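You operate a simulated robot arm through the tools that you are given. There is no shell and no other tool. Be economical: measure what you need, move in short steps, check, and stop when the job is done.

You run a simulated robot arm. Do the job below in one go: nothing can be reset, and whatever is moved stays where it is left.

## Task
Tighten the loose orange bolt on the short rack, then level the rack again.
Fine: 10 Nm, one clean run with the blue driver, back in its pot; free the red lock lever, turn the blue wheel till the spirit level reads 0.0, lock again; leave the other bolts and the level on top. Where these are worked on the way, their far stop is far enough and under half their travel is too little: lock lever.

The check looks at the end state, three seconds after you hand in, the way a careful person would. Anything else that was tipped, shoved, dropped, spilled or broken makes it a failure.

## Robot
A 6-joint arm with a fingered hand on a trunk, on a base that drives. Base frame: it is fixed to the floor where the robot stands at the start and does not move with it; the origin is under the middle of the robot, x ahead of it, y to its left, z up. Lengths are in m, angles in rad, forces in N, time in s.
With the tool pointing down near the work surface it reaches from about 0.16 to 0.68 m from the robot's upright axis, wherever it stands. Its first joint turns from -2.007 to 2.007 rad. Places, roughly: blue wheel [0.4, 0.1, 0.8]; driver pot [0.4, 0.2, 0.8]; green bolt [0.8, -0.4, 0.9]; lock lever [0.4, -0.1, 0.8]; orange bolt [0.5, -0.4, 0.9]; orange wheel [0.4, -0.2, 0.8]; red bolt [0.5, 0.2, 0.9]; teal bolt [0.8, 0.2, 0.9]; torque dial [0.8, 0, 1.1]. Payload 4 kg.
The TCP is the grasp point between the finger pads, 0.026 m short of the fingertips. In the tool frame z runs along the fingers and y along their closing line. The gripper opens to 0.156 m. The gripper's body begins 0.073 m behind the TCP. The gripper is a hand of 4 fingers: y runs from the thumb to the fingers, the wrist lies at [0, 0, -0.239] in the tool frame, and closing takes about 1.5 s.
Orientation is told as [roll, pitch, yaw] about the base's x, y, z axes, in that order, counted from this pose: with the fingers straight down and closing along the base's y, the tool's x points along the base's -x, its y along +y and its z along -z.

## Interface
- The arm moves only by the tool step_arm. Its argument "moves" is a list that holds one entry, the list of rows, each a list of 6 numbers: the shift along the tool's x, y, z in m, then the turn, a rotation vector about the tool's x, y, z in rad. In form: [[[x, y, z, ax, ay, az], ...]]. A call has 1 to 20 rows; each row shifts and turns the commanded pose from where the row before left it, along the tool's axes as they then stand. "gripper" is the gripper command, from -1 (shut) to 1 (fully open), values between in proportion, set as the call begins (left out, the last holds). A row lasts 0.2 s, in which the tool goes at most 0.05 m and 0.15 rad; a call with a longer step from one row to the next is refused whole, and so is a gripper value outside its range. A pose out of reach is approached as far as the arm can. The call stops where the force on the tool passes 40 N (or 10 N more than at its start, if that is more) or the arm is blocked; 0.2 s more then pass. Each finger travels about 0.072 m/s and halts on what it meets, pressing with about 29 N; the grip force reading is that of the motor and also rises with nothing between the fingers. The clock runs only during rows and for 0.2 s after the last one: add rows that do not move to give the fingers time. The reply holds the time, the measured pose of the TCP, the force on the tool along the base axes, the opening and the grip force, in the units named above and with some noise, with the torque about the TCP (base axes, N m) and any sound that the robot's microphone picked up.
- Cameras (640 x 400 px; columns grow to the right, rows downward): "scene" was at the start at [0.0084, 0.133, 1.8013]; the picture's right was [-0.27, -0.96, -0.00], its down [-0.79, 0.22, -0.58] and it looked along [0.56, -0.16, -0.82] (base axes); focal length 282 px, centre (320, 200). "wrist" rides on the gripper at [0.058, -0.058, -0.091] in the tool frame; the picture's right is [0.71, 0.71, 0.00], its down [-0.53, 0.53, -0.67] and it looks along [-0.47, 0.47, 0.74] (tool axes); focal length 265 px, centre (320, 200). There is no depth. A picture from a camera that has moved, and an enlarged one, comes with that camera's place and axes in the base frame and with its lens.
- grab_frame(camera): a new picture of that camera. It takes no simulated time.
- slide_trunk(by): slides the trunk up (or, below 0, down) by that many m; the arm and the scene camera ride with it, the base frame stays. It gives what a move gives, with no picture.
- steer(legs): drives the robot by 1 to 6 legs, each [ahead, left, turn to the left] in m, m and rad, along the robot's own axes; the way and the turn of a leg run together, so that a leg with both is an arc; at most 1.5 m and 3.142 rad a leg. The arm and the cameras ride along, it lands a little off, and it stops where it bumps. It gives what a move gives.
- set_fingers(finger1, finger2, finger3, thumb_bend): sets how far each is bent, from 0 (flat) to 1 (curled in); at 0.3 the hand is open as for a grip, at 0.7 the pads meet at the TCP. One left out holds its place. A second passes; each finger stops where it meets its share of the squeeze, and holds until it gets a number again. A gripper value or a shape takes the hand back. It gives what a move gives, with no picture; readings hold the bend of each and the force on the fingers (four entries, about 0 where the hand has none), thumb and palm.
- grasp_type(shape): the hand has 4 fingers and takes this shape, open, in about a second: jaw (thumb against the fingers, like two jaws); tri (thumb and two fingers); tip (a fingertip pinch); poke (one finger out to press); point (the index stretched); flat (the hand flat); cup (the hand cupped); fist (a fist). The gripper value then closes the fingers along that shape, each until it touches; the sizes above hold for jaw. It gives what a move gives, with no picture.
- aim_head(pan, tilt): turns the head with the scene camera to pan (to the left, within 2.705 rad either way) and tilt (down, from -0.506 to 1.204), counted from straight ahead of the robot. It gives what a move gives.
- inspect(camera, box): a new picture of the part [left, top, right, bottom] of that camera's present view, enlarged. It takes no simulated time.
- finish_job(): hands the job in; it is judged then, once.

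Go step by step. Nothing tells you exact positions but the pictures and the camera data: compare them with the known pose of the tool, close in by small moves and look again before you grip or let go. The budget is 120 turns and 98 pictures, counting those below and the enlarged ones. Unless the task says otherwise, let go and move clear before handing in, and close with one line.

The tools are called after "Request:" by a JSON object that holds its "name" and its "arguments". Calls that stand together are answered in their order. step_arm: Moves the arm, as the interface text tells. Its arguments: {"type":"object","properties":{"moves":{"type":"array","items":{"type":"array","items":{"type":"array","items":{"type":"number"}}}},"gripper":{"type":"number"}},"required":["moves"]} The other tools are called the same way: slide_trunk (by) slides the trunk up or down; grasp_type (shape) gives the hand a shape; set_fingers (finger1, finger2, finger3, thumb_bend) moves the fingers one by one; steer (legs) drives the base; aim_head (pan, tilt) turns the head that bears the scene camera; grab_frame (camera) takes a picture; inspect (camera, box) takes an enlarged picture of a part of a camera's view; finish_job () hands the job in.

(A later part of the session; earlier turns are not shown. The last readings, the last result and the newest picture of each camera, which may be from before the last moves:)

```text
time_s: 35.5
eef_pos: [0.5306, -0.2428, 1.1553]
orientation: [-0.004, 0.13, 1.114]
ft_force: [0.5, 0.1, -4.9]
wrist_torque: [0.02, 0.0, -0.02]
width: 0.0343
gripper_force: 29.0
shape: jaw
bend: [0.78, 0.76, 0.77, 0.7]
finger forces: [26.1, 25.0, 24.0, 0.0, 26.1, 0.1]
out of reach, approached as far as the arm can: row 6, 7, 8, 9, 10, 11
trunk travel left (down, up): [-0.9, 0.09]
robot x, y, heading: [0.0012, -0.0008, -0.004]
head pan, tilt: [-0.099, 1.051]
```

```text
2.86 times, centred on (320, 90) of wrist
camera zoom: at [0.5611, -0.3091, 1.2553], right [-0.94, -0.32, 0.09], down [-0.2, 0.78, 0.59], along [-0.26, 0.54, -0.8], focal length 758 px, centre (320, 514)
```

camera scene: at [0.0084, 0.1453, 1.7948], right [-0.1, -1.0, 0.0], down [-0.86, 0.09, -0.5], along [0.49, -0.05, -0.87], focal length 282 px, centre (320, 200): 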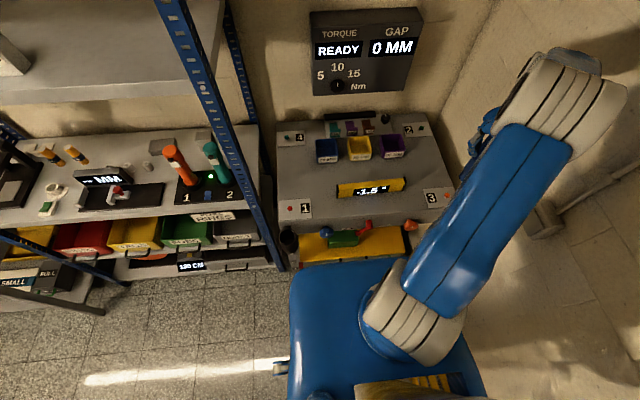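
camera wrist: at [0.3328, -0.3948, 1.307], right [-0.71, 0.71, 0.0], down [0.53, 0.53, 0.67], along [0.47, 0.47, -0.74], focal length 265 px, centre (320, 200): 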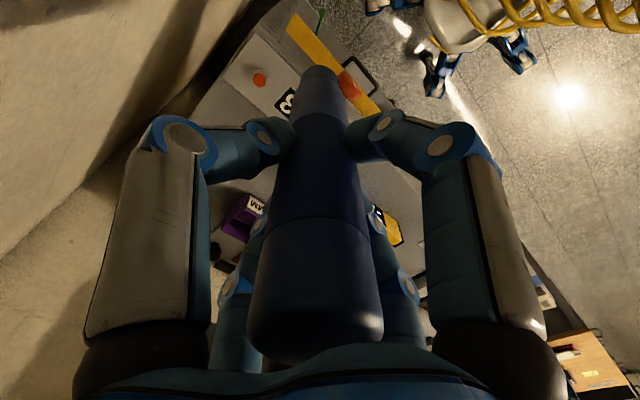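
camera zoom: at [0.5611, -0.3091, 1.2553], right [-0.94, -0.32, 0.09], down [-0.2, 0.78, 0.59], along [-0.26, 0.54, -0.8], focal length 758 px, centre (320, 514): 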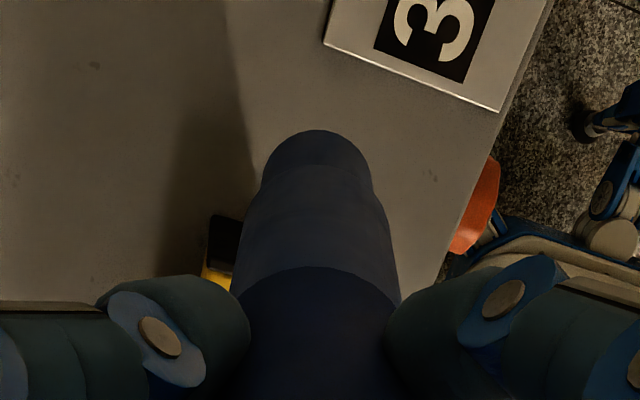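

The wrist joint limit was reached at about 0.7 rad that way, and the hand was pulled aside without touching anything. I'll rotate back.

Request:
{"name": "step_arm", "arguments": {"moves": [[[0, 0, 0, 0, 0, 0.143], [0, 0, 0, 0, 0, 0.143], [0, 0, 0, 0, 0, 0.143], [0, 0, 0, 0, 0, 0.143], [0, 0, 0, 0, 0, 0.143], [0, 0, 0, 0, 0, 0.143], [0, 0, 0, 0, 0, 0], [0, 0, 0, 0, 0, 0]]]}}

```text
time_s: 37.3
eef_pos: [0.5299, -0.2427, 1.1553]
orientation: [-0.102, 0.085, 0.25]
ft_force: [0.6, -0.7, -3.9]
wrist_torque: [0.05, -0.02, 0.01]
width: 0.034
gripper_force: 29.0
shape: jaw
bend: [0.78, 0.76, 0.77, 0.7]
finger forces: [26.1, 25.1, 23.6, 0.0, 25.9, 0.0]
trunk travel left (down, up): [-0.9, 0.09]
robot x, y, heading: [-0.0, -0.0036, 0.0]
head pan, tilt: [-0.099, 1.051]
```

The command was reset to the tilted pose, so I raise first, then undo the tilt and yaw, then return above the bolt.

Request:
{"name": "step_arm", "arguments": {"moves": [[[0, 0, -0.04, 0, 0, 0], [0, 0, -0.03, 0, 0, 0], [0, 0, 0, -0.102, -0.085, 0], [0, 0, 0, 0, 0, 0.125], [0, 0, 0, 0, 0, 0.125], [0, -0.03, 0, 0, 0, 0], [0.02, -0.03, 0, 0, 0, 0], [0.02, -0.03, 0, 0, 0, 0], [0.013, -0.03, 0, 0, 0, 0], [0, 0, 0, 0, 0, 0], [0, 0, 0, 0, 0, 0]]]}}

```text
time_s: 39.7
eef_pos: [0.4833, -0.3547, 1.223]
orientation: [0.004, -0.001, 0.006]
ft_force: [-0.2, -0.3, -3.9]
wrist_torque: [0.02, -0.01, -0.01]
width: 0.0343
gripper_force: 28.6
shape: jaw
bend: [0.78, 0.76, 0.77, 0.7]
finger forces: [26.1, 25.2, 23.4, 0.0, 26.4, 0.0]
trunk travel left (down, up): [-0.9, 0.09]
robot x, y, heading: [-0.0011, 0.0036, -0.0]
head pan, tilt: [-0.099, 1.051]
```

Straight again. I'll take the second view by rotating the other way, which also probes the tightening range.

Request:
{"name": "step_arm", "arguments": {"moves": [[[0.006, -0.014, 0, 0.004, 0.001, 0.006], [0, 0, 0.02, 0, 0, 0.143], [0, 0, 0.02, 0, 0, 0.143], [0, 0, 0, 0, 0, 0.143], [0, 0, 0, 0, 0, 0.143], [0, 0, 0, 0, 0, 0.143], [0, 0, 0, 0, 0, 0.143], [0, 0, 0, 0, 0, 0.143], [0, 0, 0, 0, 0, 0.143], [0, 0, 0, 0, 0, 0.143], [0, 0, 0, 0, 0, 0.143], [0, 0, 0, 0, 0, 0.143], [0, 0, 0, 0, 0, 0], [0, 0, 0, 0, 0, 0]]]}}

Request:
{"name": "inspect", "arguments": {"camera": "wrist", "box": [220, 20, 420, 160]}}

```text
time_s: 42.7
eef_pos: [0.4752, -0.3683, 1.1838]
orientation: [0.001, -0.002, -1.576]
ft_force: [0.2, -0.1, -3.4]
wrist_torque: [0.0, -0.02, -0.01]
width: 0.0344
gripper_force: 28.7
shape: jaw
bend: [0.78, 0.76, 0.77, 0.7]
finger forces: [26.2, 25.1, 23.3, 0.0, 26.3, 0.0]
trunk travel left (down, up): [-0.9, 0.09]
robot x, y, heading: [0.0018, -0.0024, -0.002]
head pan, tilt: [-0.099, 1.051]
```

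```text
2.86 times, centred on (320, 90) of wrist
camera zoom: at [0.4163, -0.3104, 1.2769], right [0.71, 0.7, 0.0], down [0.52, -0.53, 0.67], along [0.47, -0.48, -0.74], focal length 758 px, centre (320, 514)
```

zoom: 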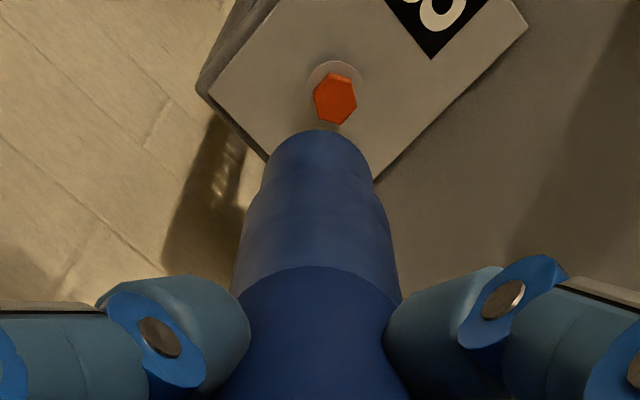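

The bolt centre works out at about (0.481, -0.364). I'll correct for that, then rotate back to about yaw +0.5 for the longest single clockwise run.

Request:
{"name": "step_arm", "arguments": {"moves": [[[0.0038, 0.0058, 0, 0, 0, 0], [0, 0, 0, 0, 0, -0.14], [0, 0, 0, 0, 0, -0.14], [0, 0, 0, 0, 0, -0.14], [0, 0, 0, 0, 0, -0.14], [0, 0, 0, 0, 0, -0.14], [0, 0, 0, 0, 0, -0.14], [0, 0, 0, 0, 0, -0.14], [0, 0, 0, 0, 0, -0.14], [0, 0, 0, 0, 0, -0.14], [0, 0, 0, 0, 0, -0.14], [0, 0, 0, 0, 0, -0.14], [0, 0, 0, 0, 0, -0.14], [0, 0, 0, 0, 0, -0.14], [0, 0, 0, 0, 0, -0.14], [0, 0, 0, 0, 0, -0.14], [0, 0, 0, 0, 0, 0], [0, 0, 0, 0, 0, 0]]]}}

Request:
{"name": "inspect", "arguments": {"camera": "wrist", "box": [220, 20, 420, 160]}}

Request:
{"name": "inspect", "arguments": {"camera": "scene", "box": [400, 140, 500, 220]}}

```text
time_s: 46.5
eef_pos: [0.4818, -0.3653, 1.1862]
orientation: [-0.001, 0.002, 0.526]
ft_force: [0.0, -0.1, -3.9]
wrist_torque: [0.02, 0.0, 0.01]
width: 0.0344
gripper_force: 28.9
shape: jaw
bend: [0.78, 0.76, 0.77, 0.7]
finger forces: [26.2, 25.0, 23.3, 0.0, 26.2, 0.1]
trunk travel left (down, up): [-0.9, 0.09]
robot x, y, heading: [-0.0, 0.003, -0.004]
head pan, tilt: [-0.099, 1.051]
```

```text
2.86 times, centred on (320, 90) of wrist
camera zoom: at [0.4596, -0.4442, 1.2776], right [-0.97, 0.25, 0.0], down [0.19, 0.72, 0.67], along [0.17, 0.64, -0.75], focal length 758 px, centre (320, 514)
```

zoom: 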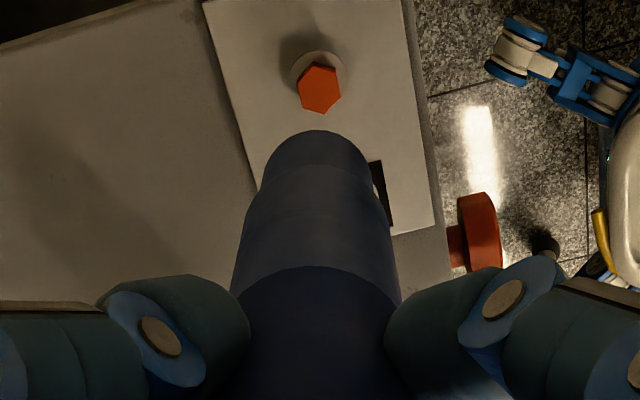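

```text
5.00 times, centred on (450, 180) of scene
camera zoom: at [0.0064, 0.1458, 1.7948], right [-0.1, -1.0, 0.0], down [-0.86, 0.09, -0.5], along [0.49, -0.05, -0.87], focal length 1407 px, centre (-330, 300)
```

zoom: 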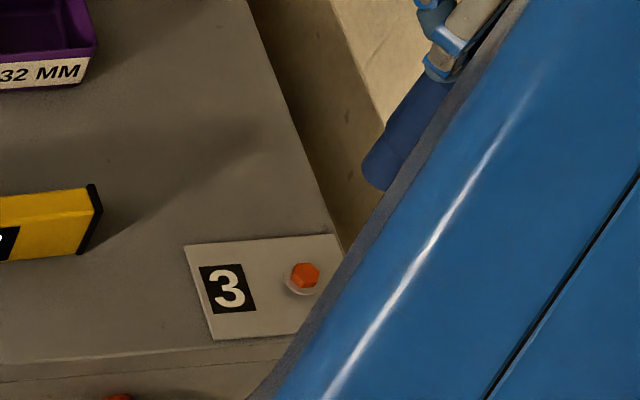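

Alignment holds. I'll descend in stages while watching the force.

Request:
{"name": "step_arm", "arguments": {"moves": [[[0, 0, 0.02, 0, 0, 0], [0, 0, 0.02, 0, 0, 0], [0, 0, 0.02, 0, 0, 0], [0, 0, 0.01, 0, 0, 0], [0, 0, 0, 0, 0, 0]]]}}

Request:
{"name": "inspect", "arguments": {"camera": "wrist", "box": [220, 20, 420, 160]}}

Request:
{"name": "inspect", "arguments": {"camera": "scene", "box": [400, 140, 500, 220]}}

```text
time_s: 47.7
eef_pos: [0.4798, -0.3651, 1.1158]
orientation: [-0.001, 0.004, 0.526]
ft_force: [-0.4, -0.5, -3.1]
wrist_torque: [0.02, 0.0, -0.03]
width: 0.0342
gripper_force: 28.9
shape: jaw
bend: [0.78, 0.76, 0.77, 0.7]
finger forces: [26.2, 25.0, 23.3, 0.0, 26.2, 0.0]
trunk travel left (down, up): [-0.9, 0.09]
robot x, y, heading: [0.0034, -0.0024, -0.0]
head pan, tilt: [-0.099, 1.051]
```

```text
2.86 times, centred on (320, 90) of wrist
camera zoom: at [0.4582, -0.4439, 1.2082], right [-0.97, 0.26, 0.0], down [0.19, 0.72, 0.67], along [0.17, 0.64, -0.75], focal length 758 px, centre (320, 514)
```

zoom: 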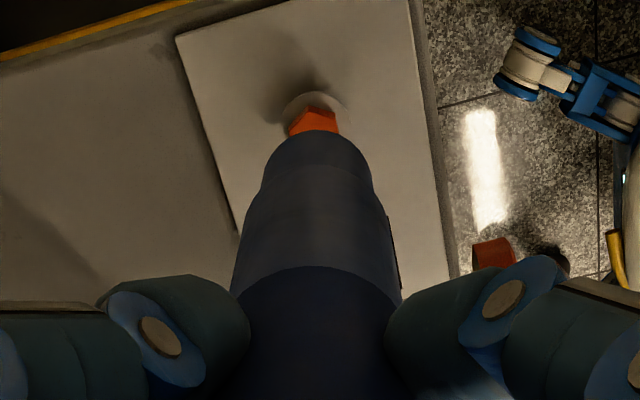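

```text
5.00 times, centred on (450, 180) of scene
camera zoom: at [0.0061, 0.1461, 1.7948], right [-0.1, -1.0, 0.0], down [-0.86, 0.09, -0.5], along [0.49, -0.05, -0.87], focal length 1407 px, centre (-330, 300)
```

zoom: 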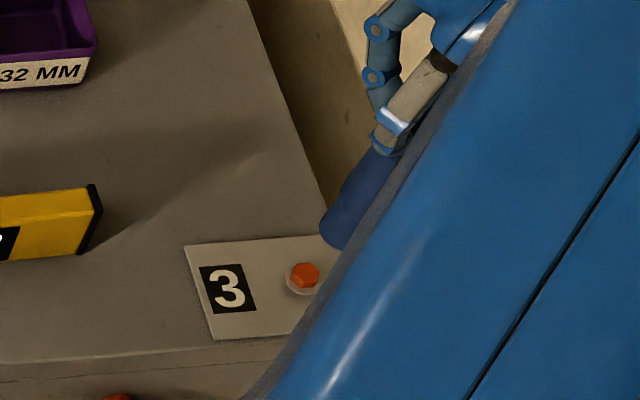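

Still aligned. I'll continue down in small steps until there is contact.

Request:
{"name": "step_arm", "arguments": {"moves": [[[0, 0, 0.01, 0, 0, 0], [0, 0, 0.01, 0, 0, 0], [0, 0, 0.005, 0, 0, 0], [0, 0, 0, 0, 0, 0]]]}}

Request:
{"name": "inspect", "arguments": {"camera": "scene", "box": [400, 140, 500, 220]}}

Request:
{"name": "inspect", "arguments": {"camera": "wrist", "box": [220, 20, 420, 160]}}

```text
time_s: 48.7
eef_pos: [0.4811, -0.365, 1.089]
orientation: [-0.001, 0.001, 0.526]
ft_force: [-0.6, -0.2, -3.5]
wrist_torque: [0.01, 0.01, 0.0]
width: 0.0342
gripper_force: 28.9
shape: jaw
bend: [0.78, 0.76, 0.77, 0.7]
finger forces: [26.3, 25.1, 23.3, 0.0, 26.2, 0.1]
trunk travel left (down, up): [-0.9, 0.09]
robot x, y, heading: [-0.0008, -0.0006, 0.002]
head pan, tilt: [-0.099, 1.051]
```

```text
5.00 times, centred on (450, 180) of scene
camera zoom: at [0.0064, 0.1459, 1.7948], right [-0.1, -1.0, 0.0], down [-0.86, 0.09, -0.5], along [0.49, -0.05, -0.87], focal length 1407 px, centre (-330, 300)
```

zoom: 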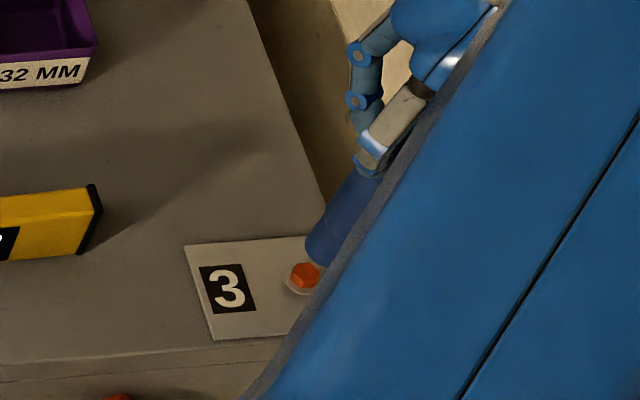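

```text
2.86 times, centred on (320, 90) of wrist
camera zoom: at [0.46, -0.4447, 1.1828], right [-0.97, 0.26, 0.0], down [0.19, 0.72, 0.67], along [0.17, 0.64, -0.75], focal length 758 px, centre (320, 514)
```

zoom: 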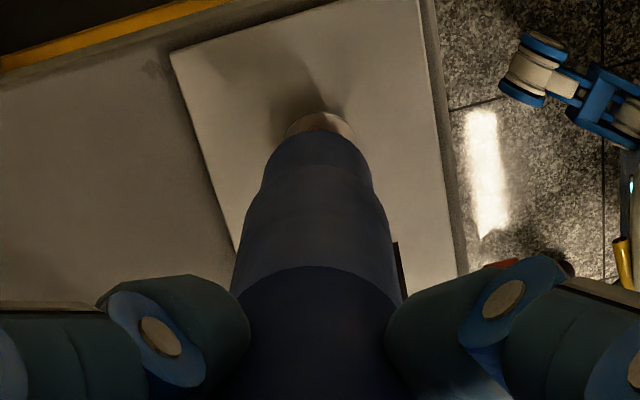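

Request:
{"name": "step_arm", "arguments": {"moves": [[[0, 0, 0.005, 0, 0, 0], [0, 0, 0.005, 0, 0, 0], [0, 0, 0.004, 0, 0, 0], [0, 0, 0, 0, 0, 0]]]}}

Request:
{"name": "inspect", "arguments": {"camera": "scene", "box": [410, 160, 470, 210]}}

```text
time_s: 49.7
eef_pos: [0.4809, -0.365, 1.0761]
orientation: [-0.001, 0.001, 0.527]
ft_force: [0.3, -0.4, -3.1]
wrist_torque: [0.01, -0.03, 0.02]
width: 0.0342
gripper_force: 28.9
shape: jaw
bend: [0.78, 0.76, 0.77, 0.7]
finger forces: [26.2, 25.0, 23.3, 0.1, 26.2, 0.0]
trunk travel left (down, up): [-0.9, 0.09]
robot x, y, heading: [-0.001, -0.0037, 0.002]
head pan, tilt: [-0.099, 1.051]
```

```text
8.00 times, centred on (440, 185) of scene
camera zoom: at [0.0064, 0.1459, 1.7948], right [-0.1, -1.0, 0.0], down [-0.86, 0.09, -0.5], along [0.49, -0.05, -0.87], focal length 2252 px, centre (-640, 320)
```

zoom: 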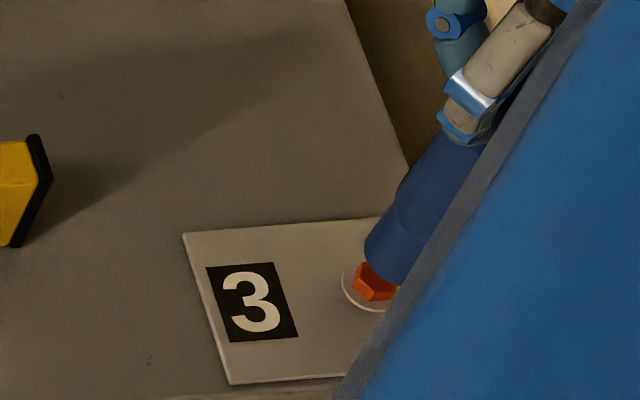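

Sideways alignment in x looks good, but the scene view suggests y may be off by a few mm. I'll raise a little and view from the orthogonal side.

Request:
{"name": "step_arm", "arguments": {"moves": [[[0, 0, -0.03, 0, 0, 0], [0, 0, 0, 0, 0, 0.145], [0, 0, 0, 0, 0, 0.145], [0, 0, 0, 0, 0, 0.145], [0, 0, 0, 0, 0, 0.145], [0, 0, 0, 0, 0, 0.145], [0, 0, 0, 0, 0, 0.145], [0, 0, 0, 0, 0, 0.145], [0, 0, 0, 0, 0, 0.145], [0, 0, 0, 0, 0, 0.145], [0, 0, 0, 0, 0, 0.145], [0, 0, 0, 0, 0, 0.12], [0, 0, 0, 0, 0, 0], [0, 0, 0, 0, 0, 0]]]}}

Request:
{"name": "inspect", "arguments": {"camera": "wrist", "box": [270, 40, 370, 110]}}

```text
time_s: 52.7
eef_pos: [0.4812, -0.3659, 1.1065]
orientation: [0.001, -0.001, -1.045]
ft_force: [-0.8, 0.0, -4.7]
wrist_torque: [-0.02, -0.04, -0.02]
width: 0.0341
gripper_force: 28.4
shape: jaw
bend: [0.78, 0.76, 0.77, 0.7]
finger forces: [26.3, 24.9, 23.3, 0.0, 26.2, 0.0]
trunk travel left (down, up): [-0.9, 0.09]
robot x, y, heading: [0.0032, -0.0035, -0.0]
head pan, tilt: [-0.099, 1.051]
```

```text
5.71 times, centred on (320, 75) of wrist
camera zoom: at [0.4009, -0.3442, 1.1985], right [0.26, 0.97, 0.0], down [0.72, -0.19, 0.67], along [0.65, -0.17, -0.74], focal length 1517 px, centre (320, 914)
```

zoom: 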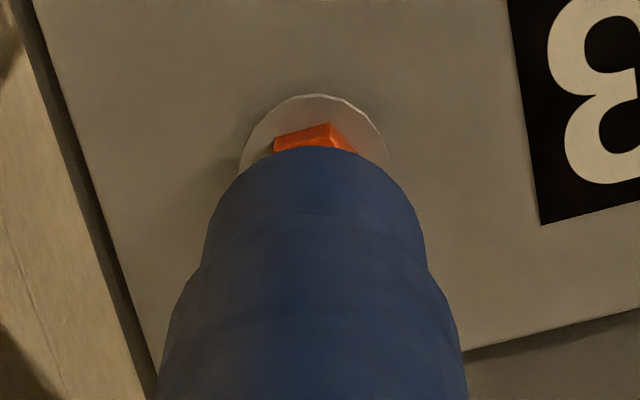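

The view in y is aligned within a millimetre. I'll rotate back and lower onto the bolt.

Request:
{"name": "step_arm", "arguments": {"moves": [[[0, 0, 0, 0, 0, -0.145], [0, 0, 0, 0, 0, -0.145], [0, 0, 0, 0, 0, -0.145], [0, 0, 0, 0, 0, -0.145], [0, 0, 0, 0, 0, -0.145], [0, 0, 0, 0, 0, -0.145], [0, 0, 0, 0, 0, -0.145], [0, 0, 0, 0, 0, -0.145], [0, 0, 0, 0, 0, -0.145], [0, 0, 0, 0, 0, -0.145], [0, 0, 0, 0, 0, -0.12], [0, 0, 0.015, 0, 0, 0], [0, 0, 0.013, 0, 0, 0], [0, 0, 0.005, 0, 0, 0], [0, 0, 0.005, 0, 0, 0], [0, 0, 0.003, 0, 0, 0], [0, 0, 0, 0, 0, 0]]]}}

Request:
{"name": "inspect", "arguments": {"camera": "wrist", "box": [270, 40, 370, 110]}}

Request:
{"name": "inspect", "arguments": {"camera": "scene", "box": [410, 160, 470, 210]}}

```text
time_s: 56.3
eef_pos: [0.4815, -0.365, 1.065]
orientation: [-0.001, 0.002, 0.527]
ft_force: [-0.6, -0.7, -3.9]
wrist_torque: [0.04, 0.02, -0.02]
width: 0.0343
gripper_force: 28.9
shape: jaw
bend: [0.78, 0.76, 0.77, 0.7]
finger forces: [26.2, 25.0, 23.3, 0.0, 26.2, 0.0]
trunk travel left (down, up): [-0.9, 0.09]
robot x, y, heading: [0.0019, 0.001, -0.003]
head pan, tilt: [-0.099, 1.051]
```

```text
5.71 times, centred on (320, 75) of wrist
camera zoom: at [0.4601, -0.4444, 1.1572], right [-0.97, 0.26, 0.0], down [0.19, 0.72, 0.67], along [0.17, 0.64, -0.75], focal length 1517 px, centre (320, 914)
```

zoom: 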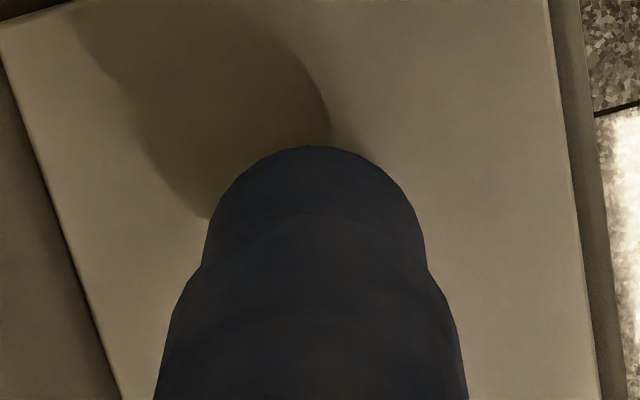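

```text
8.00 times, centred on (440, 185) of scene
camera zoom: at [0.0064, 0.1458, 1.7948], right [-0.1, -1.0, 0.0], down [-0.86, 0.09, -0.5], along [0.49, -0.05, -0.87], focal length 2252 px, centre (-640, 320)
```

zoom: 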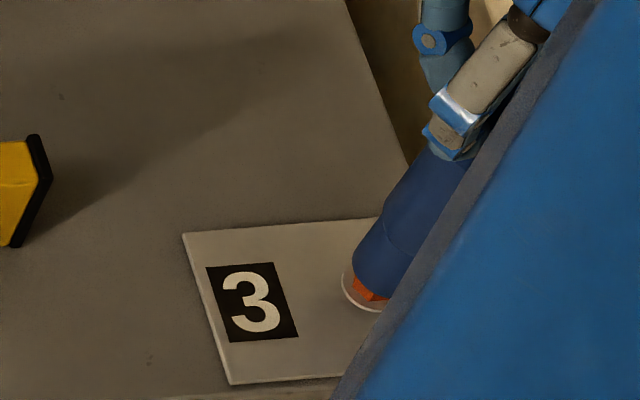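

The socket is coming over the bolt head. I'll lower further in fine steps.

Request:
{"name": "step_arm", "arguments": {"moves": [[[0, 0, 0.003, 0, 0, 0], [0, 0, 0.003, 0, 0, 0], [0, 0, 0.003, 0, 0, 0], [0, 0, 0, 0, 0, 0]]]}}

Request:
{"name": "inspect", "arguments": {"camera": "scene", "box": [410, 160, 470, 210]}}

```text
time_s: 57.3
eef_pos: [0.4806, -0.3655, 1.0549]
orientation: [-0.001, 0.001, 0.527]
ft_force: [0.1, 0.3, -4.4]
wrist_torque: [0.07, -0.02, 0.01]
width: 0.0342
gripper_force: 28.4
shape: jaw
bend: [0.78, 0.76, 0.77, 0.7]
finger forces: [26.2, 25.0, 23.3, 0.1, 26.1, 0.0]
trunk travel left (down, up): [-0.9, 0.09]
robot x, y, heading: [0.0024, -0.0031, 0.004]
head pan, tilt: [-0.099, 1.051]
```

```text
8.00 times, centred on (440, 185) of scene
camera zoom: at [0.0064, 0.1459, 1.7948], right [-0.1, -1.0, 0.0], down [-0.86, 0.09, -0.5], along [0.49, -0.05, -0.87], focal length 2252 px, centre (-640, 320)
```

zoom: 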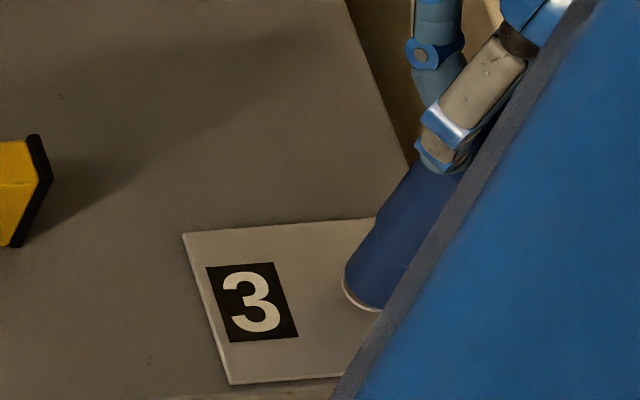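

The socket now covers the bolt. I'll lower the last few mm and start turning clockwise, watching the readout.

Request:
{"name": "step_arm", "arguments": {"moves": [[[0, 0, 0.003, 0, 0, 0], [0, 0, 0, 0, 0, 0.1], [0, 0, 0, 0, 0, 0.1], [0, 0, 0, 0, 0, 0.1], [0, 0, 0, 0, 0, 0.1], [0, 0, 0, 0, 0, 0]]]}}

Request:
{"name": "inspect", "arguments": {"camera": "scene", "box": [300, 0, 430, 100]}}

```text
time_s: 58.7
eef_pos: [0.4811, -0.3661, 1.0524]
orientation: [-0.001, 0.0, 0.127]
ft_force: [0.2, 0.9, -4.4]
wrist_torque: [0.11, -0.01, 0.02]
width: 0.0342
gripper_force: 29.6
shape: jaw
bend: [0.78, 0.76, 0.77, 0.7]
finger forces: [26.3, 25.2, 23.3, 0.1, 25.9, 0.1]
trunk travel left (down, up): [-0.9, 0.09]
robot x, y, heading: [-0.0005, -0.0034, 0.005]
head pan, tilt: [-0.099, 1.051]
```

```text
4.00 times, centred on (365, 50) of scene
camera zoom: at [0.0066, 0.1459, 1.7948], right [-0.1, -1.0, 0.0], down [-0.86, 0.09, -0.5], along [0.49, -0.05, -0.87], focal length 1126 px, centre (140, 800)
```

zoom: 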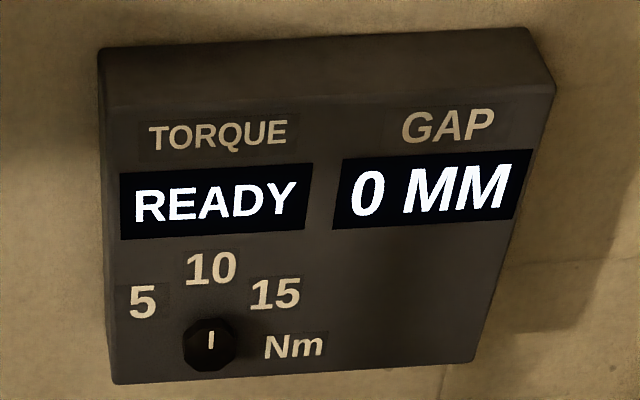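

No torque registered, so the socket may not be seated. I'll press down gently until it seats.

Request:
{"name": "step_arm", "arguments": {"moves": [[[0, 0, 0.002, 0, 0, 0], [0, 0, 0.002, 0, 0, 0], [0, 0, 0.002, 0, 0, 0], [0, 0, 0, 0, 0, 0]]]}}

Request:
{"name": "inspect", "arguments": {"camera": "scene", "box": [410, 160, 470, 210]}}

```text
time_s: 59.7
eef_pos: [0.4802, -0.3658, 1.0485]
orientation: [-0.006, -0.002, 0.126]
ft_force: [0.9, 0.9, 8.7]
wrist_torque: [0.02, -0.02, 0.02]
width: 0.0343
gripper_force: 28.6
shape: jaw
bend: [0.78, 0.76, 0.77, 0.7]
finger forces: [27.1, 27.0, 25.1, 0.0, 27.5, 0.1]
trunk travel left (down, up): [-0.9, 0.09]
robot x, y, heading: [-0.0012, -0.004, 0.0]
head pan, tilt: [-0.099, 1.051]
```

```text
8.00 times, centred on (440, 185) of scene
camera zoom: at [0.0051, 0.1471, 1.7948], right [-0.1, -1.0, 0.0], down [-0.86, 0.09, -0.5], along [0.49, -0.05, -0.87], focal length 2252 px, centre (-640, 320)
```

zoom: 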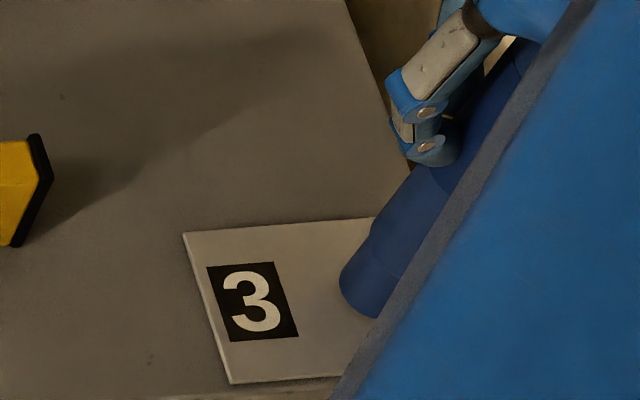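

Seated with light downforce. I'll turn clockwise.

Request:
{"name": "step_arm", "arguments": {"moves": [[[0, 0, 0, 0, 0, 0.1], [0, 0, 0, 0, 0, 0.1], [0, 0, 0, 0, 0, 0.1], [0, 0, 0, 0, 0, 0.1]]]}}

Request:
{"name": "inspect", "arguments": {"camera": "scene", "box": [300, 0, 430, 100]}}

```text
time_s: 60.7
eef_pos: [0.4809, -0.366, 1.0452]
orientation: [-0.002, 0.0, -0.275]
ft_force: [0.5, -0.4, -1.0]
wrist_torque: [0.03, -0.11, 0.03]
width: 0.0343
gripper_force: 28.5
shape: jaw
bend: [0.78, 0.76, 0.77, 0.7]
finger forces: [27.0, 26.3, 24.3, 0.0, 27.1, 0.0]
trunk travel left (down, up): [-0.9, 0.09]
robot x, y, heading: [-0.0021, 0.0031, -0.0]
head pan, tilt: [-0.099, 1.051]
```

```text
4.00 times, centred on (365, 50) of scene
camera zoom: at [0.0064, 0.146, 1.7947], right [-0.1, -1.0, 0.0], down [-0.86, 0.09, -0.5], along [0.49, -0.05, -0.87], focal length 1126 px, centre (140, 800)
```

zoom: 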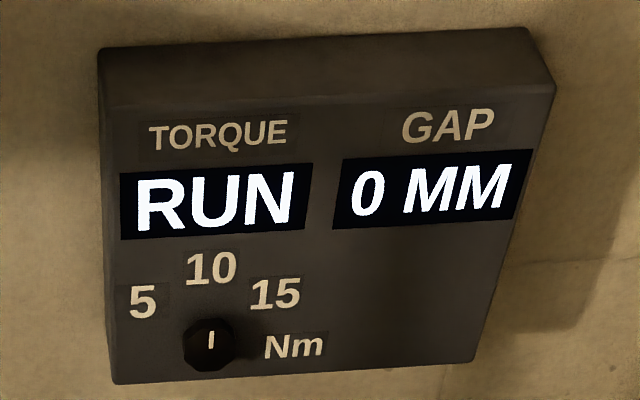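

The readout says RUN. I'll keep turning with light feed.

Request:
{"name": "step_arm", "arguments": {"moves": [[[0, 0, 0.001, 0, 0, 0.1], [0, 0, 0.001, 0, 0, 0.1], [0, 0, 0.001, 0, 0, 0.1], [0, 0, 0, 0, 0, 0.1]]]}}

Request:
{"name": "inspect", "arguments": {"camera": "scene", "box": [300, 0, 430, 100]}}

```text
time_s: 61.7
eef_pos: [0.4814, -0.3655, 1.0448]
orientation: [-0.001, -0.007, -0.677]
ft_force: [1.0, -0.2, 12.0]
wrist_torque: [-0.02, 0.0, 0.09]
width: 0.0347
gripper_force: 29.2
shape: jaw
bend: [0.78, 0.76, 0.77, 0.7]
finger forces: [28.0, 27.2, 25.1, 0.0, 28.4, 0.1]
trunk travel left (down, up): [-0.9, 0.09]
robot x, y, heading: [-0.0017, -0.0, -0.002]
head pan, tilt: [-0.099, 1.051]
```

```text
4.00 times, centred on (365, 50) of scene
camera zoom: at [0.0049, 0.1471, 1.7948], right [-0.1, -1.0, 0.0], down [-0.86, 0.09, -0.5], along [0.5, -0.05, -0.87], focal length 1126 px, centre (140, 800)
```

zoom: 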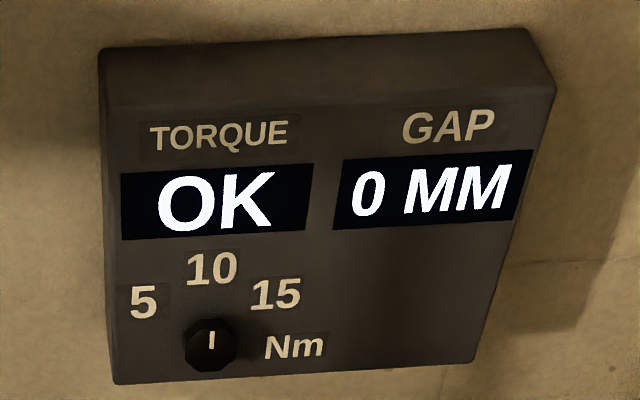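

Torque reads OK: one clean run. I'll lift straight off, rotate back and carry the driver to the pot.

Request:
{"name": "step_arm", "arguments": {"moves": [[[0, 0, -0.02, 0, 0, 0], [0, 0, -0.03, 0, 0, 0], [0, 0, -0.04, 0, 0, 0], [0, 0, -0.04, 0, 0, 0], [0, 0, -0.04, 0, 0, 0], [0, 0, 0, 0, 0, -0.135], [0, 0, 0, 0, 0, -0.135], [0, 0, 0, 0, 0, -0.135], [0, 0, 0, 0, 0, -0.135], [0, 0, 0, 0, 0, -0.135], [0, 0, 0, 0, 0, 0]]]}}

Request:
{"name": "inspect", "arguments": {"camera": "scene", "box": [300, 0, 430, 100]}}

Request:
{"name": "inspect", "arguments": {"camera": "scene", "box": [290, 100, 470, 230]}}

```text
time_s: 64.1
eef_pos: [0.4814, -0.3646, 1.2142]
orientation: [-0.002, -0.001, 0.003]
ft_force: [1.0, 0.2, -3.4]
wrist_torque: [0.02, 0.02, 0.03]
width: 0.0343
gripper_force: 28.7
shape: jaw
bend: [0.78, 0.76, 0.77, 0.7]
finger forces: [26.7, 25.9, 24.2, 0.0, 27.1, 0.0]
trunk travel left (down, up): [-0.9, 0.09]
robot x, y, heading: [-0.0008, 0.0024, 0.0]
head pan, tilt: [-0.099, 1.051]
```

```text
4.00 times, centred on (365, 50) of scene
camera zoom: at [0.0074, 0.1453, 1.7948], right [-0.1, -0.99, 0.0], down [-0.86, 0.09, -0.5], along [0.49, -0.05, -0.87], focal length 1126 px, centre (140, 800)
```

zoom: 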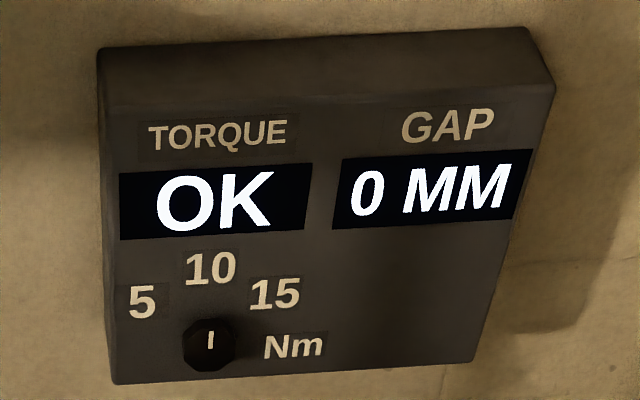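

```text
3.08 times, centred on (380, 165) of scene
camera zoom: at [0.0074, 0.1453, 1.7948], right [-0.1, -0.99, 0.0], down [-0.86, 0.09, -0.5], along [0.49, -0.05, -0.87], focal length 866 px, centre (135, 308)
```

zoom: 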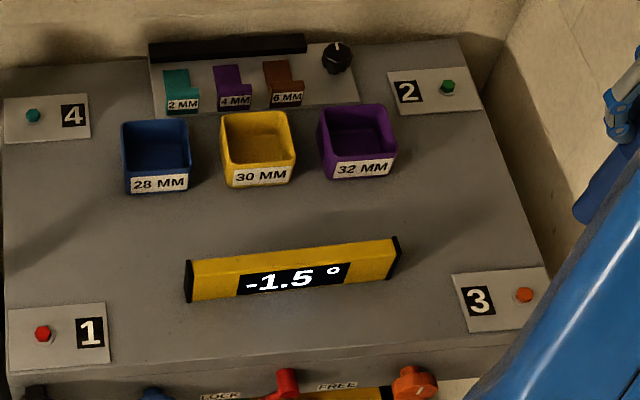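

Now I carry it to above the pot.

Request:
{"name": "step_arm", "arguments": {"moves": [[[0.018, 0.03, 0, 0, 0, 0], [0.018, 0.04, 0, 0, 0, 0], [0.018, 0.04, 0, 0, 0, 0], [0.018, 0.04, 0, 0, 0, 0], [0.018, 0.04, 0, 0, 0, 0], [0, 0.04, 0, 0, 0, 0], [0, 0.04, 0, 0, 0, 0], [0, 0.04, 0, 0, 0, 0], [0, 0.04, 0, 0, 0, 0], [0, 0.04, 0, 0, 0, 0], [0, 0.04, 0, 0, 0, 0], [0, 0.04, 0, 0, 0, 0], [0, 0.04, 0, 0, 0, 0], [0, 0.04, 0, 0, 0, 0], [0, 0.038, 0, 0, 0, 0], [0, 0, 0, 0, 0, 0], [0, 0, 0, 0, 0, 0]]]}}

Request:
{"name": "inspect", "arguments": {"camera": "wrist", "box": [220, 0, 420, 140]}}

```text
time_s: 67.7
eef_pos: [0.3916, 0.2253, 1.2116]
orientation: [-0.003, 0.001, -0.001]
ft_force: [-0.4, -0.4, -3.5]
wrist_torque: [0.02, -0.05, 0.01]
width: 0.0343
gripper_force: 29.2
shape: jaw
bend: [0.78, 0.76, 0.77, 0.7]
finger forces: [26.1, 25.2, 23.3, 0.0, 26.5, 0.0]
trunk travel left (down, up): [-0.9, 0.09]
robot x, y, heading: [-0.0011, 0.0002, 0.002]
head pan, tilt: [-0.099, 1.051]
```

```text
2.86 times, centred on (320, 70) of wrist
camera zoom: at [0.3333, 0.167, 1.3049], right [-0.71, 0.71, 0.0], down [0.53, 0.53, 0.67], along [0.47, 0.47, -0.75], focal length 758 px, centre (320, 571)
```

zoom: 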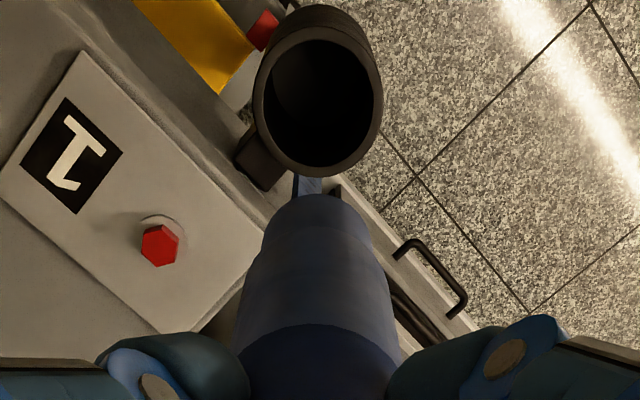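

The view matches the one from when it was lifted out. I'll lower it into the pot.

Request:
{"name": "step_arm", "arguments": {"moves": [[[0, 0, 0.03, 0, 0, 0], [0, 0, 0.03, 0, 0, 0], [0, 0, 0.03, 0, 0, 0], [0, 0, 0.03, 0, 0, 0], [0, 0, 0.02, 0, 0, 0], [0, 0, 0.02, 0, 0, 0], [0, 0, 0.02, 0, 0, 0], [0, 0, 0.02, 0, 0, 0], [0, 0, 0.02, 0, 0, 0], [0, 0, 0.02, 0, 0, 0], [0, 0, 0.01, 0, 0, 0], [0, 0, 0.01, 0, 0, 0], [0, 0, 0, 0, 0, 0]]]}}

Request:
{"name": "grab_frame", "arguments": {"camera": "wrist"}}

```text
time_s: 70.5
eef_pos: [0.3915, 0.2205, 0.9534]
orientation: [-0.002, 0.001, 0.001]
ft_force: [0.8, -0.1, -4.3]
wrist_torque: [0.04, -0.01, 0.0]
width: 0.0343
gripper_force: 29.0
shape: jaw
bend: [0.78, 0.76, 0.77, 0.7]
finger forces: [26.0, 25.1, 23.4, 0.0, 26.6, 0.1]
trunk travel left (down, up): [-0.9, 0.09]
robot x, y, heading: [0.0032, -0.0009, -0.0]
head pan, tilt: [-0.099, 1.051]
```

```text
40 pictures are left
camera wrist: at [0.3312, 0.1634, 1.0448], right [-0.71, 0.71, 0.0], down [0.53, 0.53, 0.67], along [0.47, 0.47, -0.74], focal length 265 px, centre (320, 200)
```

wrist: 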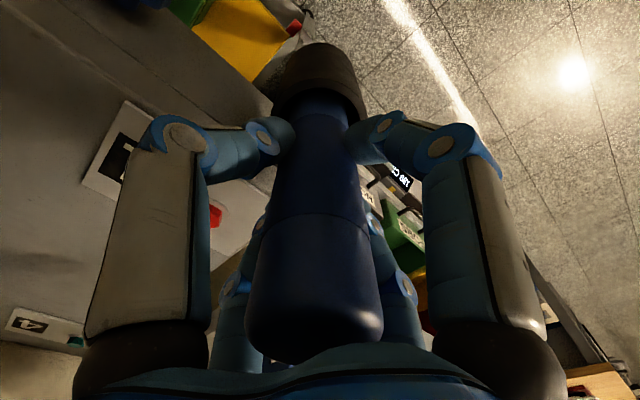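

It's in the pot. I'll lower to the bottom.

Request:
{"name": "step_arm", "arguments": {"moves": [[[0, 0, 0.003, 0, 0, 0], [0, 0, 0.003, 0, 0, 0], [0, 0, 0.002, 0, 0, 0], [0, 0, 0, 0, 0, 0]]]}}

```text
time_s: 71.5
eef_pos: [0.3902, 0.2223, 0.9443]
orientation: [0.0, -0.001, 0.001]
ft_force: [0.0, -0.9, -4.3]
wrist_torque: [0.03, 0.0, 0.01]
width: 0.0343
gripper_force: 28.7
shape: jaw
bend: [0.78, 0.76, 0.77, 0.7]
finger forces: [26.0, 25.1, 23.3, 0.0, 26.6, 0.1]
trunk travel left (down, up): [-0.9, 0.09]
robot x, y, heading: [0.0008, 0.0017, 0.004]
head pan, tilt: [-0.099, 1.051]
```

Request:
{"name": "step_arm", "arguments": {"moves": [[[0, 0, 0.002, 0, 0, 0], [0, 0, 0.002, 0, 0, 0], [0, 0, 0, 0, 0, 0]]]}}

```text
time_s: 72.3
eef_pos: [0.3916, 0.2233, 0.9423]
orientation: [0.0, -0.007, 0.002]
ft_force: [2.5, 2.7, 31.1]
wrist_torque: [-0.1, 0.02, 0.03]
width: 0.0351
gripper_force: 28.6
shape: jaw
bend: [0.78, 0.76, 0.77, 0.69]
finger forces: [29.8, 31.0, 28.0, 0.0, 31.0, 0.0]
trunk travel left (down, up): [-0.9, 0.09]
robot x, y, heading: [0.0002, -0.0022, -0.001]
head pan, tilt: [-0.099, 1.051]
```

It's resting on the bottom. I'll ease up 2 mm, open fully, then rise straight up.

Request:
{"name": "step_arm", "arguments": {"moves": [[[0, 0, -0.002, 0, 0, 0], [0, 0, 0, 0, 0, 0], [0, 0, 0, 0, 0, 0]]]}}

Request:
{"name": "step_arm", "arguments": {"moves": [[[0, 0, 0, 0, 0, 0], [0, 0, 0, 0, 0, 0], [0, 0, 0, 0, 0, 0], [0, 0, 0, 0, 0, 0], [0, 0, 0, 0, 0, 0], [0, 0, 0, 0, 0, 0], [0, 0, 0, 0, 0, 0], [0, 0, 0, 0, 0, 0], [0, 0, 0, 0, 0, 0], [0, 0, -0.02, 0, 0, 0], [0, 0, -0.03, 0, 0, 0], [0, 0, -0.04, 0, 0, 0], [0, 0, -0.04, 0, 0, 0], [0, 0, -0.04, 0, 0, 0], [0, 0, 0, 0, 0, 0]]], "gripper": 1}}

Request:
{"name": "grab_frame", "arguments": {"camera": "wrist"}}

```text
time_s: 73.1
eef_pos: [0.3914, 0.2219, 0.9425]
orientation: [-0.001, -0.003, 0.002]
ft_force: [2.1, 2.4, 23.2]
wrist_torque: [0.03, -0.06, 0.03]
width: 0.0347
gripper_force: 28.9
shape: jaw
bend: [0.78, 0.76, 0.77, 0.69]
finger forces: [29.2, 30.5, 28.0, 0.0, 30.2, 0.0]
trunk travel left (down, up): [-0.9, 0.09]
robot x, y, heading: [-0.0003, 0.0009, -0.001]
head pan, tilt: [-0.099, 1.051]
```

```text
time_s: 76.3
eef_pos: [0.3918, 0.2229, 1.1132]
orientation: [-0.003, 0.0, -0.001]
ft_force: [-0.2, 0.0, -0.2]
wrist_torque: [0.02, 0.02, 0.0]
width: 0.156
gripper_force: 0.0
shape: jaw
bend: [0.3, 0.3, 0.3, 0.3]
finger forces: [0.1, 0.0, 0.1, 0.0, 0.0, 0.0]
trunk travel left (down, up): [-0.9, 0.09]
robot x, y, heading: [0.0017, 0.0014, 0.004]
head pan, tilt: [-0.099, 1.051]
```

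```text
39 pictures are left
camera wrist: at [0.3337, 0.165, 1.2069], right [-0.71, 0.71, 0.0], down [0.53, 0.53, 0.67], along [0.47, 0.47, -0.75], focal length 265 px, centre (320, 200)
```

wrist: 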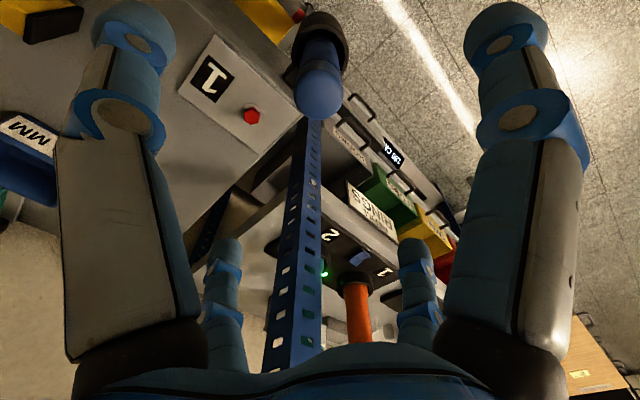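

The driver is back in its pot. Now the front panel: I'll back the base up 0.3 m so that the arm can point horizontally at the lever and wheel.

Request:
{"name": "steer", "arguments": {"legs": [[-0.3, 0, 0]]}}

Request:
{"name": "step_arm", "arguments": {"moves": [[[0, -0.04, 0, 0, 0, 0], [0, -0.04, 0, 0, 0, 0], [0, -0.04, 0, 0, 0, 0], [0, -0.04, 0, 0, 0, 0], [0, 0, 0, 0, -0.1428, 0], [0, 0, 0, 0, -0.1428, 0], [0, 0, 0, 0, -0.1428, 0], [0, 0, 0, 0, -0.1428, 0], [0, 0, 0, 0, -0.1428, 0], [0, 0, 0, 0, -0.1428, 0], [0, 0, 0, 0, -0.1428, 0], [0, 0, 0, 0, -0.1428, 0], [0, 0, 0, 0, -0.1428, 0], [0, 0, 0, 0, -0.1428, 0], [0, 0, 0, 0, -0.1428, 0], [0, 0, 0, 0, 0, 0]]]}}

```text
time_s: 78.6
eef_pos: [0.2673, 0.2203, 1.1154]
orientation: [-0.001, -0.001, -0.002]
ft_force: [-0.9, -0.4, 0.1]
wrist_torque: [0.03, -0.03, -0.01]
width: 0.156
gripper_force: 0.1
shape: jaw
bend: [0.3, 0.3, 0.3, 0.3]
finger forces: [0.0, 0.1, 0.0, 0.0, 0.1, 0.0]
trunk travel left (down, up): [-0.9, 0.09]
robot x, y, heading: [-0.1173, -0.0019, -0.002]
head pan, tilt: [-0.099, 1.051]
stopped in leg 1: the robot was blocked; the commanded pose is now the measured one
```

```text
time_s: 82.0
eef_pos: [0.3569, 0.0811, 1.0949]
orientation: [-0.298, -1.44, 0.279]
ft_force: [-0.3, -0.2, 0.5]
wrist_torque: [0.0, 0.0, 0.02]
width: 0.1561
gripper_force: 0.0
shape: jaw
bend: [0.3, 0.3, 0.3, 0.3]
finger forces: [0.1, 0.0, 0.1, 0.0, 0.1, 0.0]
out of reach, approached as far as the arm can: row 7, 8, 9, 10, 11, 12
trunk travel left (down, up): [-0.9, 0.09]
robot x, y, heading: [-0.1205, 0.001, 0.001]
head pan, tilt: [-0.099, 1.051]
```

The base bumped something behind it at 0.12 m. I'll look behind before doing more.

Request:
{"name": "aim_head", "arguments": {"pan": 2.6, "tilt": 0.8}}

Request:
{"name": "grab_frame", "arguments": {"camera": "scene"}}

```text
time_s: 84.4
eef_pos: [0.3557, 0.0812, 1.0965]
orientation: [-0.303, -1.438, 0.285]
ft_force: [-0.7, -0.8, -1.1]
wrist_torque: [0.03, 0.02, -0.01]
width: 0.1557
gripper_force: 0.0
shape: jaw
bend: [0.3, 0.3, 0.3, 0.3]
finger forces: [0.1, 0.0, 0.1, 0.1, 0.0, 0.0]
trunk travel left (down, up): [-0.9, 0.09]
robot x, y, heading: [-0.1217, -0.0034, 0.003]
head pan, tilt: [2.601, 0.799]
```

```text
38 pictures are left
camera scene: at [-0.2468, 0.1944, 1.8133], right [0.52, 0.86, 0.0], down [0.61, -0.37, -0.7], along [-0.6, 0.36, -0.72], focal length 282 px, centre (320, 200)
```

scene: 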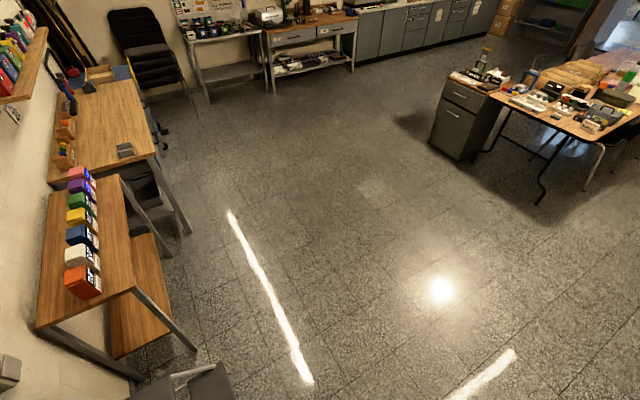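

Request:
{"name": "aim_head", "arguments": {"pan": -2.5, "tilt": 1.1}}

Request:
{"name": "grab_frame", "arguments": {"camera": "scene"}}

```text
time_s: 88.4
eef_pos: [0.358, 0.0806, 1.096]
orientation: [-0.302, -1.437, 0.285]
ft_force: [-0.1, -0.3, 0.2]
wrist_torque: [-0.02, -0.03, 0.03]
width: 0.1556
gripper_force: 0.1
shape: jaw
bend: [0.3, 0.3, 0.3, 0.3]
finger forces: [0.0, 0.1, 0.0, 0.1, 0.0, 0.0]
trunk travel left (down, up): [-0.9, 0.09]
robot x, y, heading: [-0.1175, 0.0022, -0.003]
head pan, tilt: [-2.499, 1.1]
```

```text
37 pictures are left
camera scene: at [-0.2281, 0.115, 1.7916], right [-0.6, 0.8, 0.0], down [0.71, 0.53, -0.45], along [-0.36, -0.27, -0.89], focal length 282 px, centre (320, 200)
```

scene: 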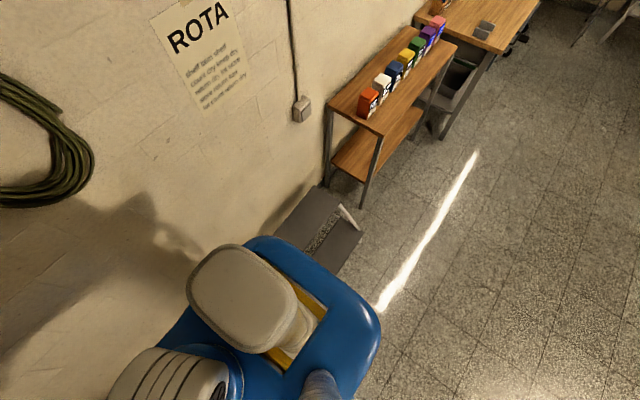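

A dark bin stands behind the robot on the right, and the base touched it but it's upright. I'll ease off it, shift left, then back, raising the trunk first so the hand clears the driver.

Request:
{"name": "slide_trunk", "arguments": {"by": 0.08}}

Request:
{"name": "steer", "arguments": {"legs": [[0.03, 0, 0], [0, 0.3, 0], [-0.17, 0, 0]]}}

Request:
{"name": "grab_frame", "arguments": {"camera": "scene"}}

```text
time_s: 89.6
eef_pos: [0.3572, 0.0817, 1.1752]
orientation: [-0.303, -1.437, 0.284]
ft_force: [0.3, 0.3, -0.1]
wrist_torque: [-0.03, 0.02, 0.01]
width: 0.1559
gripper_force: 0.0
shape: jaw
bend: [0.3, 0.3, 0.3, 0.3]
finger forces: [0.1, 0.1, 0.0, 0.0, 0.0, 0.0]
trunk travel left (down, up): [-0.98, 0.01]
robot x, y, heading: [-0.1156, -0.0019, -0.006]
head pan, tilt: [-2.499, 1.1]
```

```text
time_s: 97.0
eef_pos: [0.2174, 0.3762, 1.1756]
orientation: [-0.316, -1.44, 0.297]
ft_force: [-0.1, 0.3, 0.8]
wrist_torque: [-0.02, 0.01, 0.0]
width: 0.156
gripper_force: 0.0
shape: jaw
bend: [0.3, 0.3, 0.3, 0.3]
finger forces: [0.1, 0.0, 0.0, 0.1, 0.0, 0.1]
trunk travel left (down, up): [-0.98, 0.01]
robot x, y, heading: [-0.2592, 0.2917, -0.003]
head pan, tilt: [-2.499, 1.1]
```

```text
36 pictures are left
camera scene: at [-0.3717, 0.411, 1.8712], right [-0.6, 0.8, 0.0], down [0.72, 0.53, -0.45], along [-0.36, -0.27, -0.89], focal length 282 px, centre (320, 200)
```

scene: 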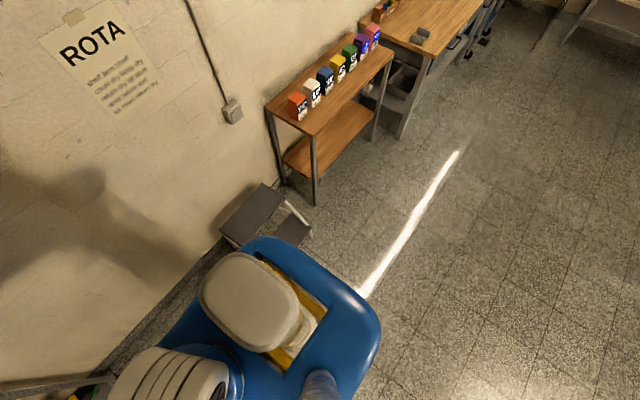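

The object is a small step stool, still upright, and now clear of the robot. I'll lower the trunk to bring the arm to panel height and look at the panel.

Request:
{"name": "slide_trunk", "arguments": {"by": -0.25}}

Request:
{"name": "aim_head", "arguments": {"pan": -0.55, "tilt": 0.8}}

Request:
{"name": "grab_frame", "arguments": {"camera": "scene"}}

```text
time_s: 99.5
eef_pos: [0.2202, 0.3737, 0.9266]
orientation: [-0.301, -1.438, 0.283]
ft_force: [-0.2, 0.2, 0.7]
wrist_torque: [-0.01, 0.03, -0.02]
width: 0.1559
gripper_force: 0.0
shape: jaw
bend: [0.3, 0.3, 0.3, 0.3]
finger forces: [0.1, 0.0, 0.1, 0.0, 0.0, 0.1]
trunk travel left (down, up): [-0.73, 0.26]
robot x, y, heading: [-0.2515, 0.2912, -0.003]
head pan, tilt: [-2.499, 1.1]
```

```text
time_s: 101.5
eef_pos: [0.2207, 0.3755, 0.9257]
orientation: [-0.304, -1.438, 0.283]
ft_force: [0.5, 0.4, 0.2]
wrist_torque: [-0.01, -0.01, -0.01]
width: 0.1558
gripper_force: 0.0
shape: jaw
bend: [0.3, 0.3, 0.3, 0.3]
finger forces: [0.1, 0.0, 0.0, 0.1, 0.1, 0.0]
trunk travel left (down, up): [-0.73, 0.26]
robot x, y, heading: [-0.2565, 0.2979, -0.002]
head pan, tilt: [-0.55, 0.799]
```

```text
35 pictures are left
camera scene: at [-0.2479, 0.4044, 1.6433], right [-0.52, -0.85, 0.0], down [-0.61, 0.38, -0.7], along [0.59, -0.37, -0.72], focal length 282 px, centre (320, 200)
```

scene: 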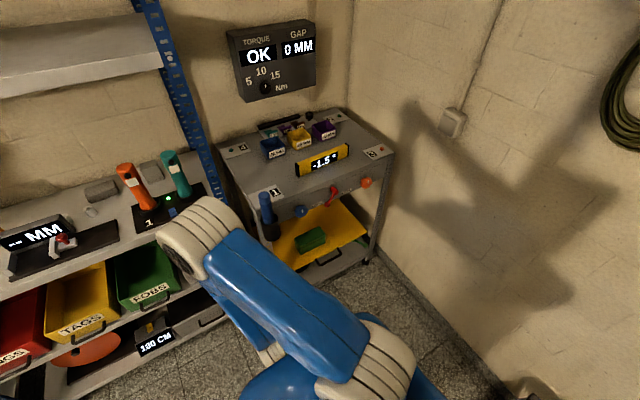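

Request:
{"name": "inspect", "arguments": {"camera": "scene", "box": [270, 160, 390, 250]}}

```text
4.44 times, centred on (330, 205) of scene
camera zoom: at [-0.2479, 0.4044, 1.6433], right [-0.52, -0.85, 0.0], down [-0.61, 0.38, -0.7], along [0.59, -0.37, -0.72], focal length 1251 px, centre (276, 178)
```

zoom: 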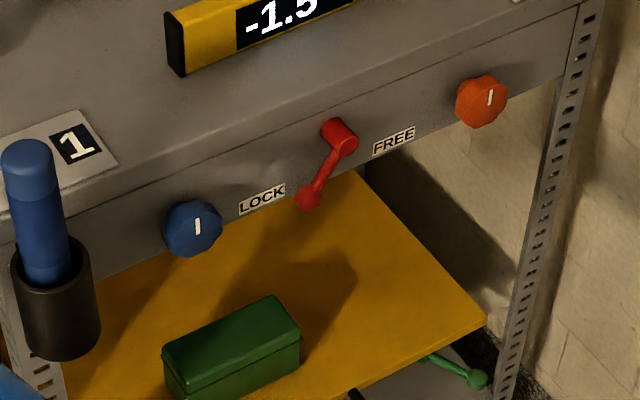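

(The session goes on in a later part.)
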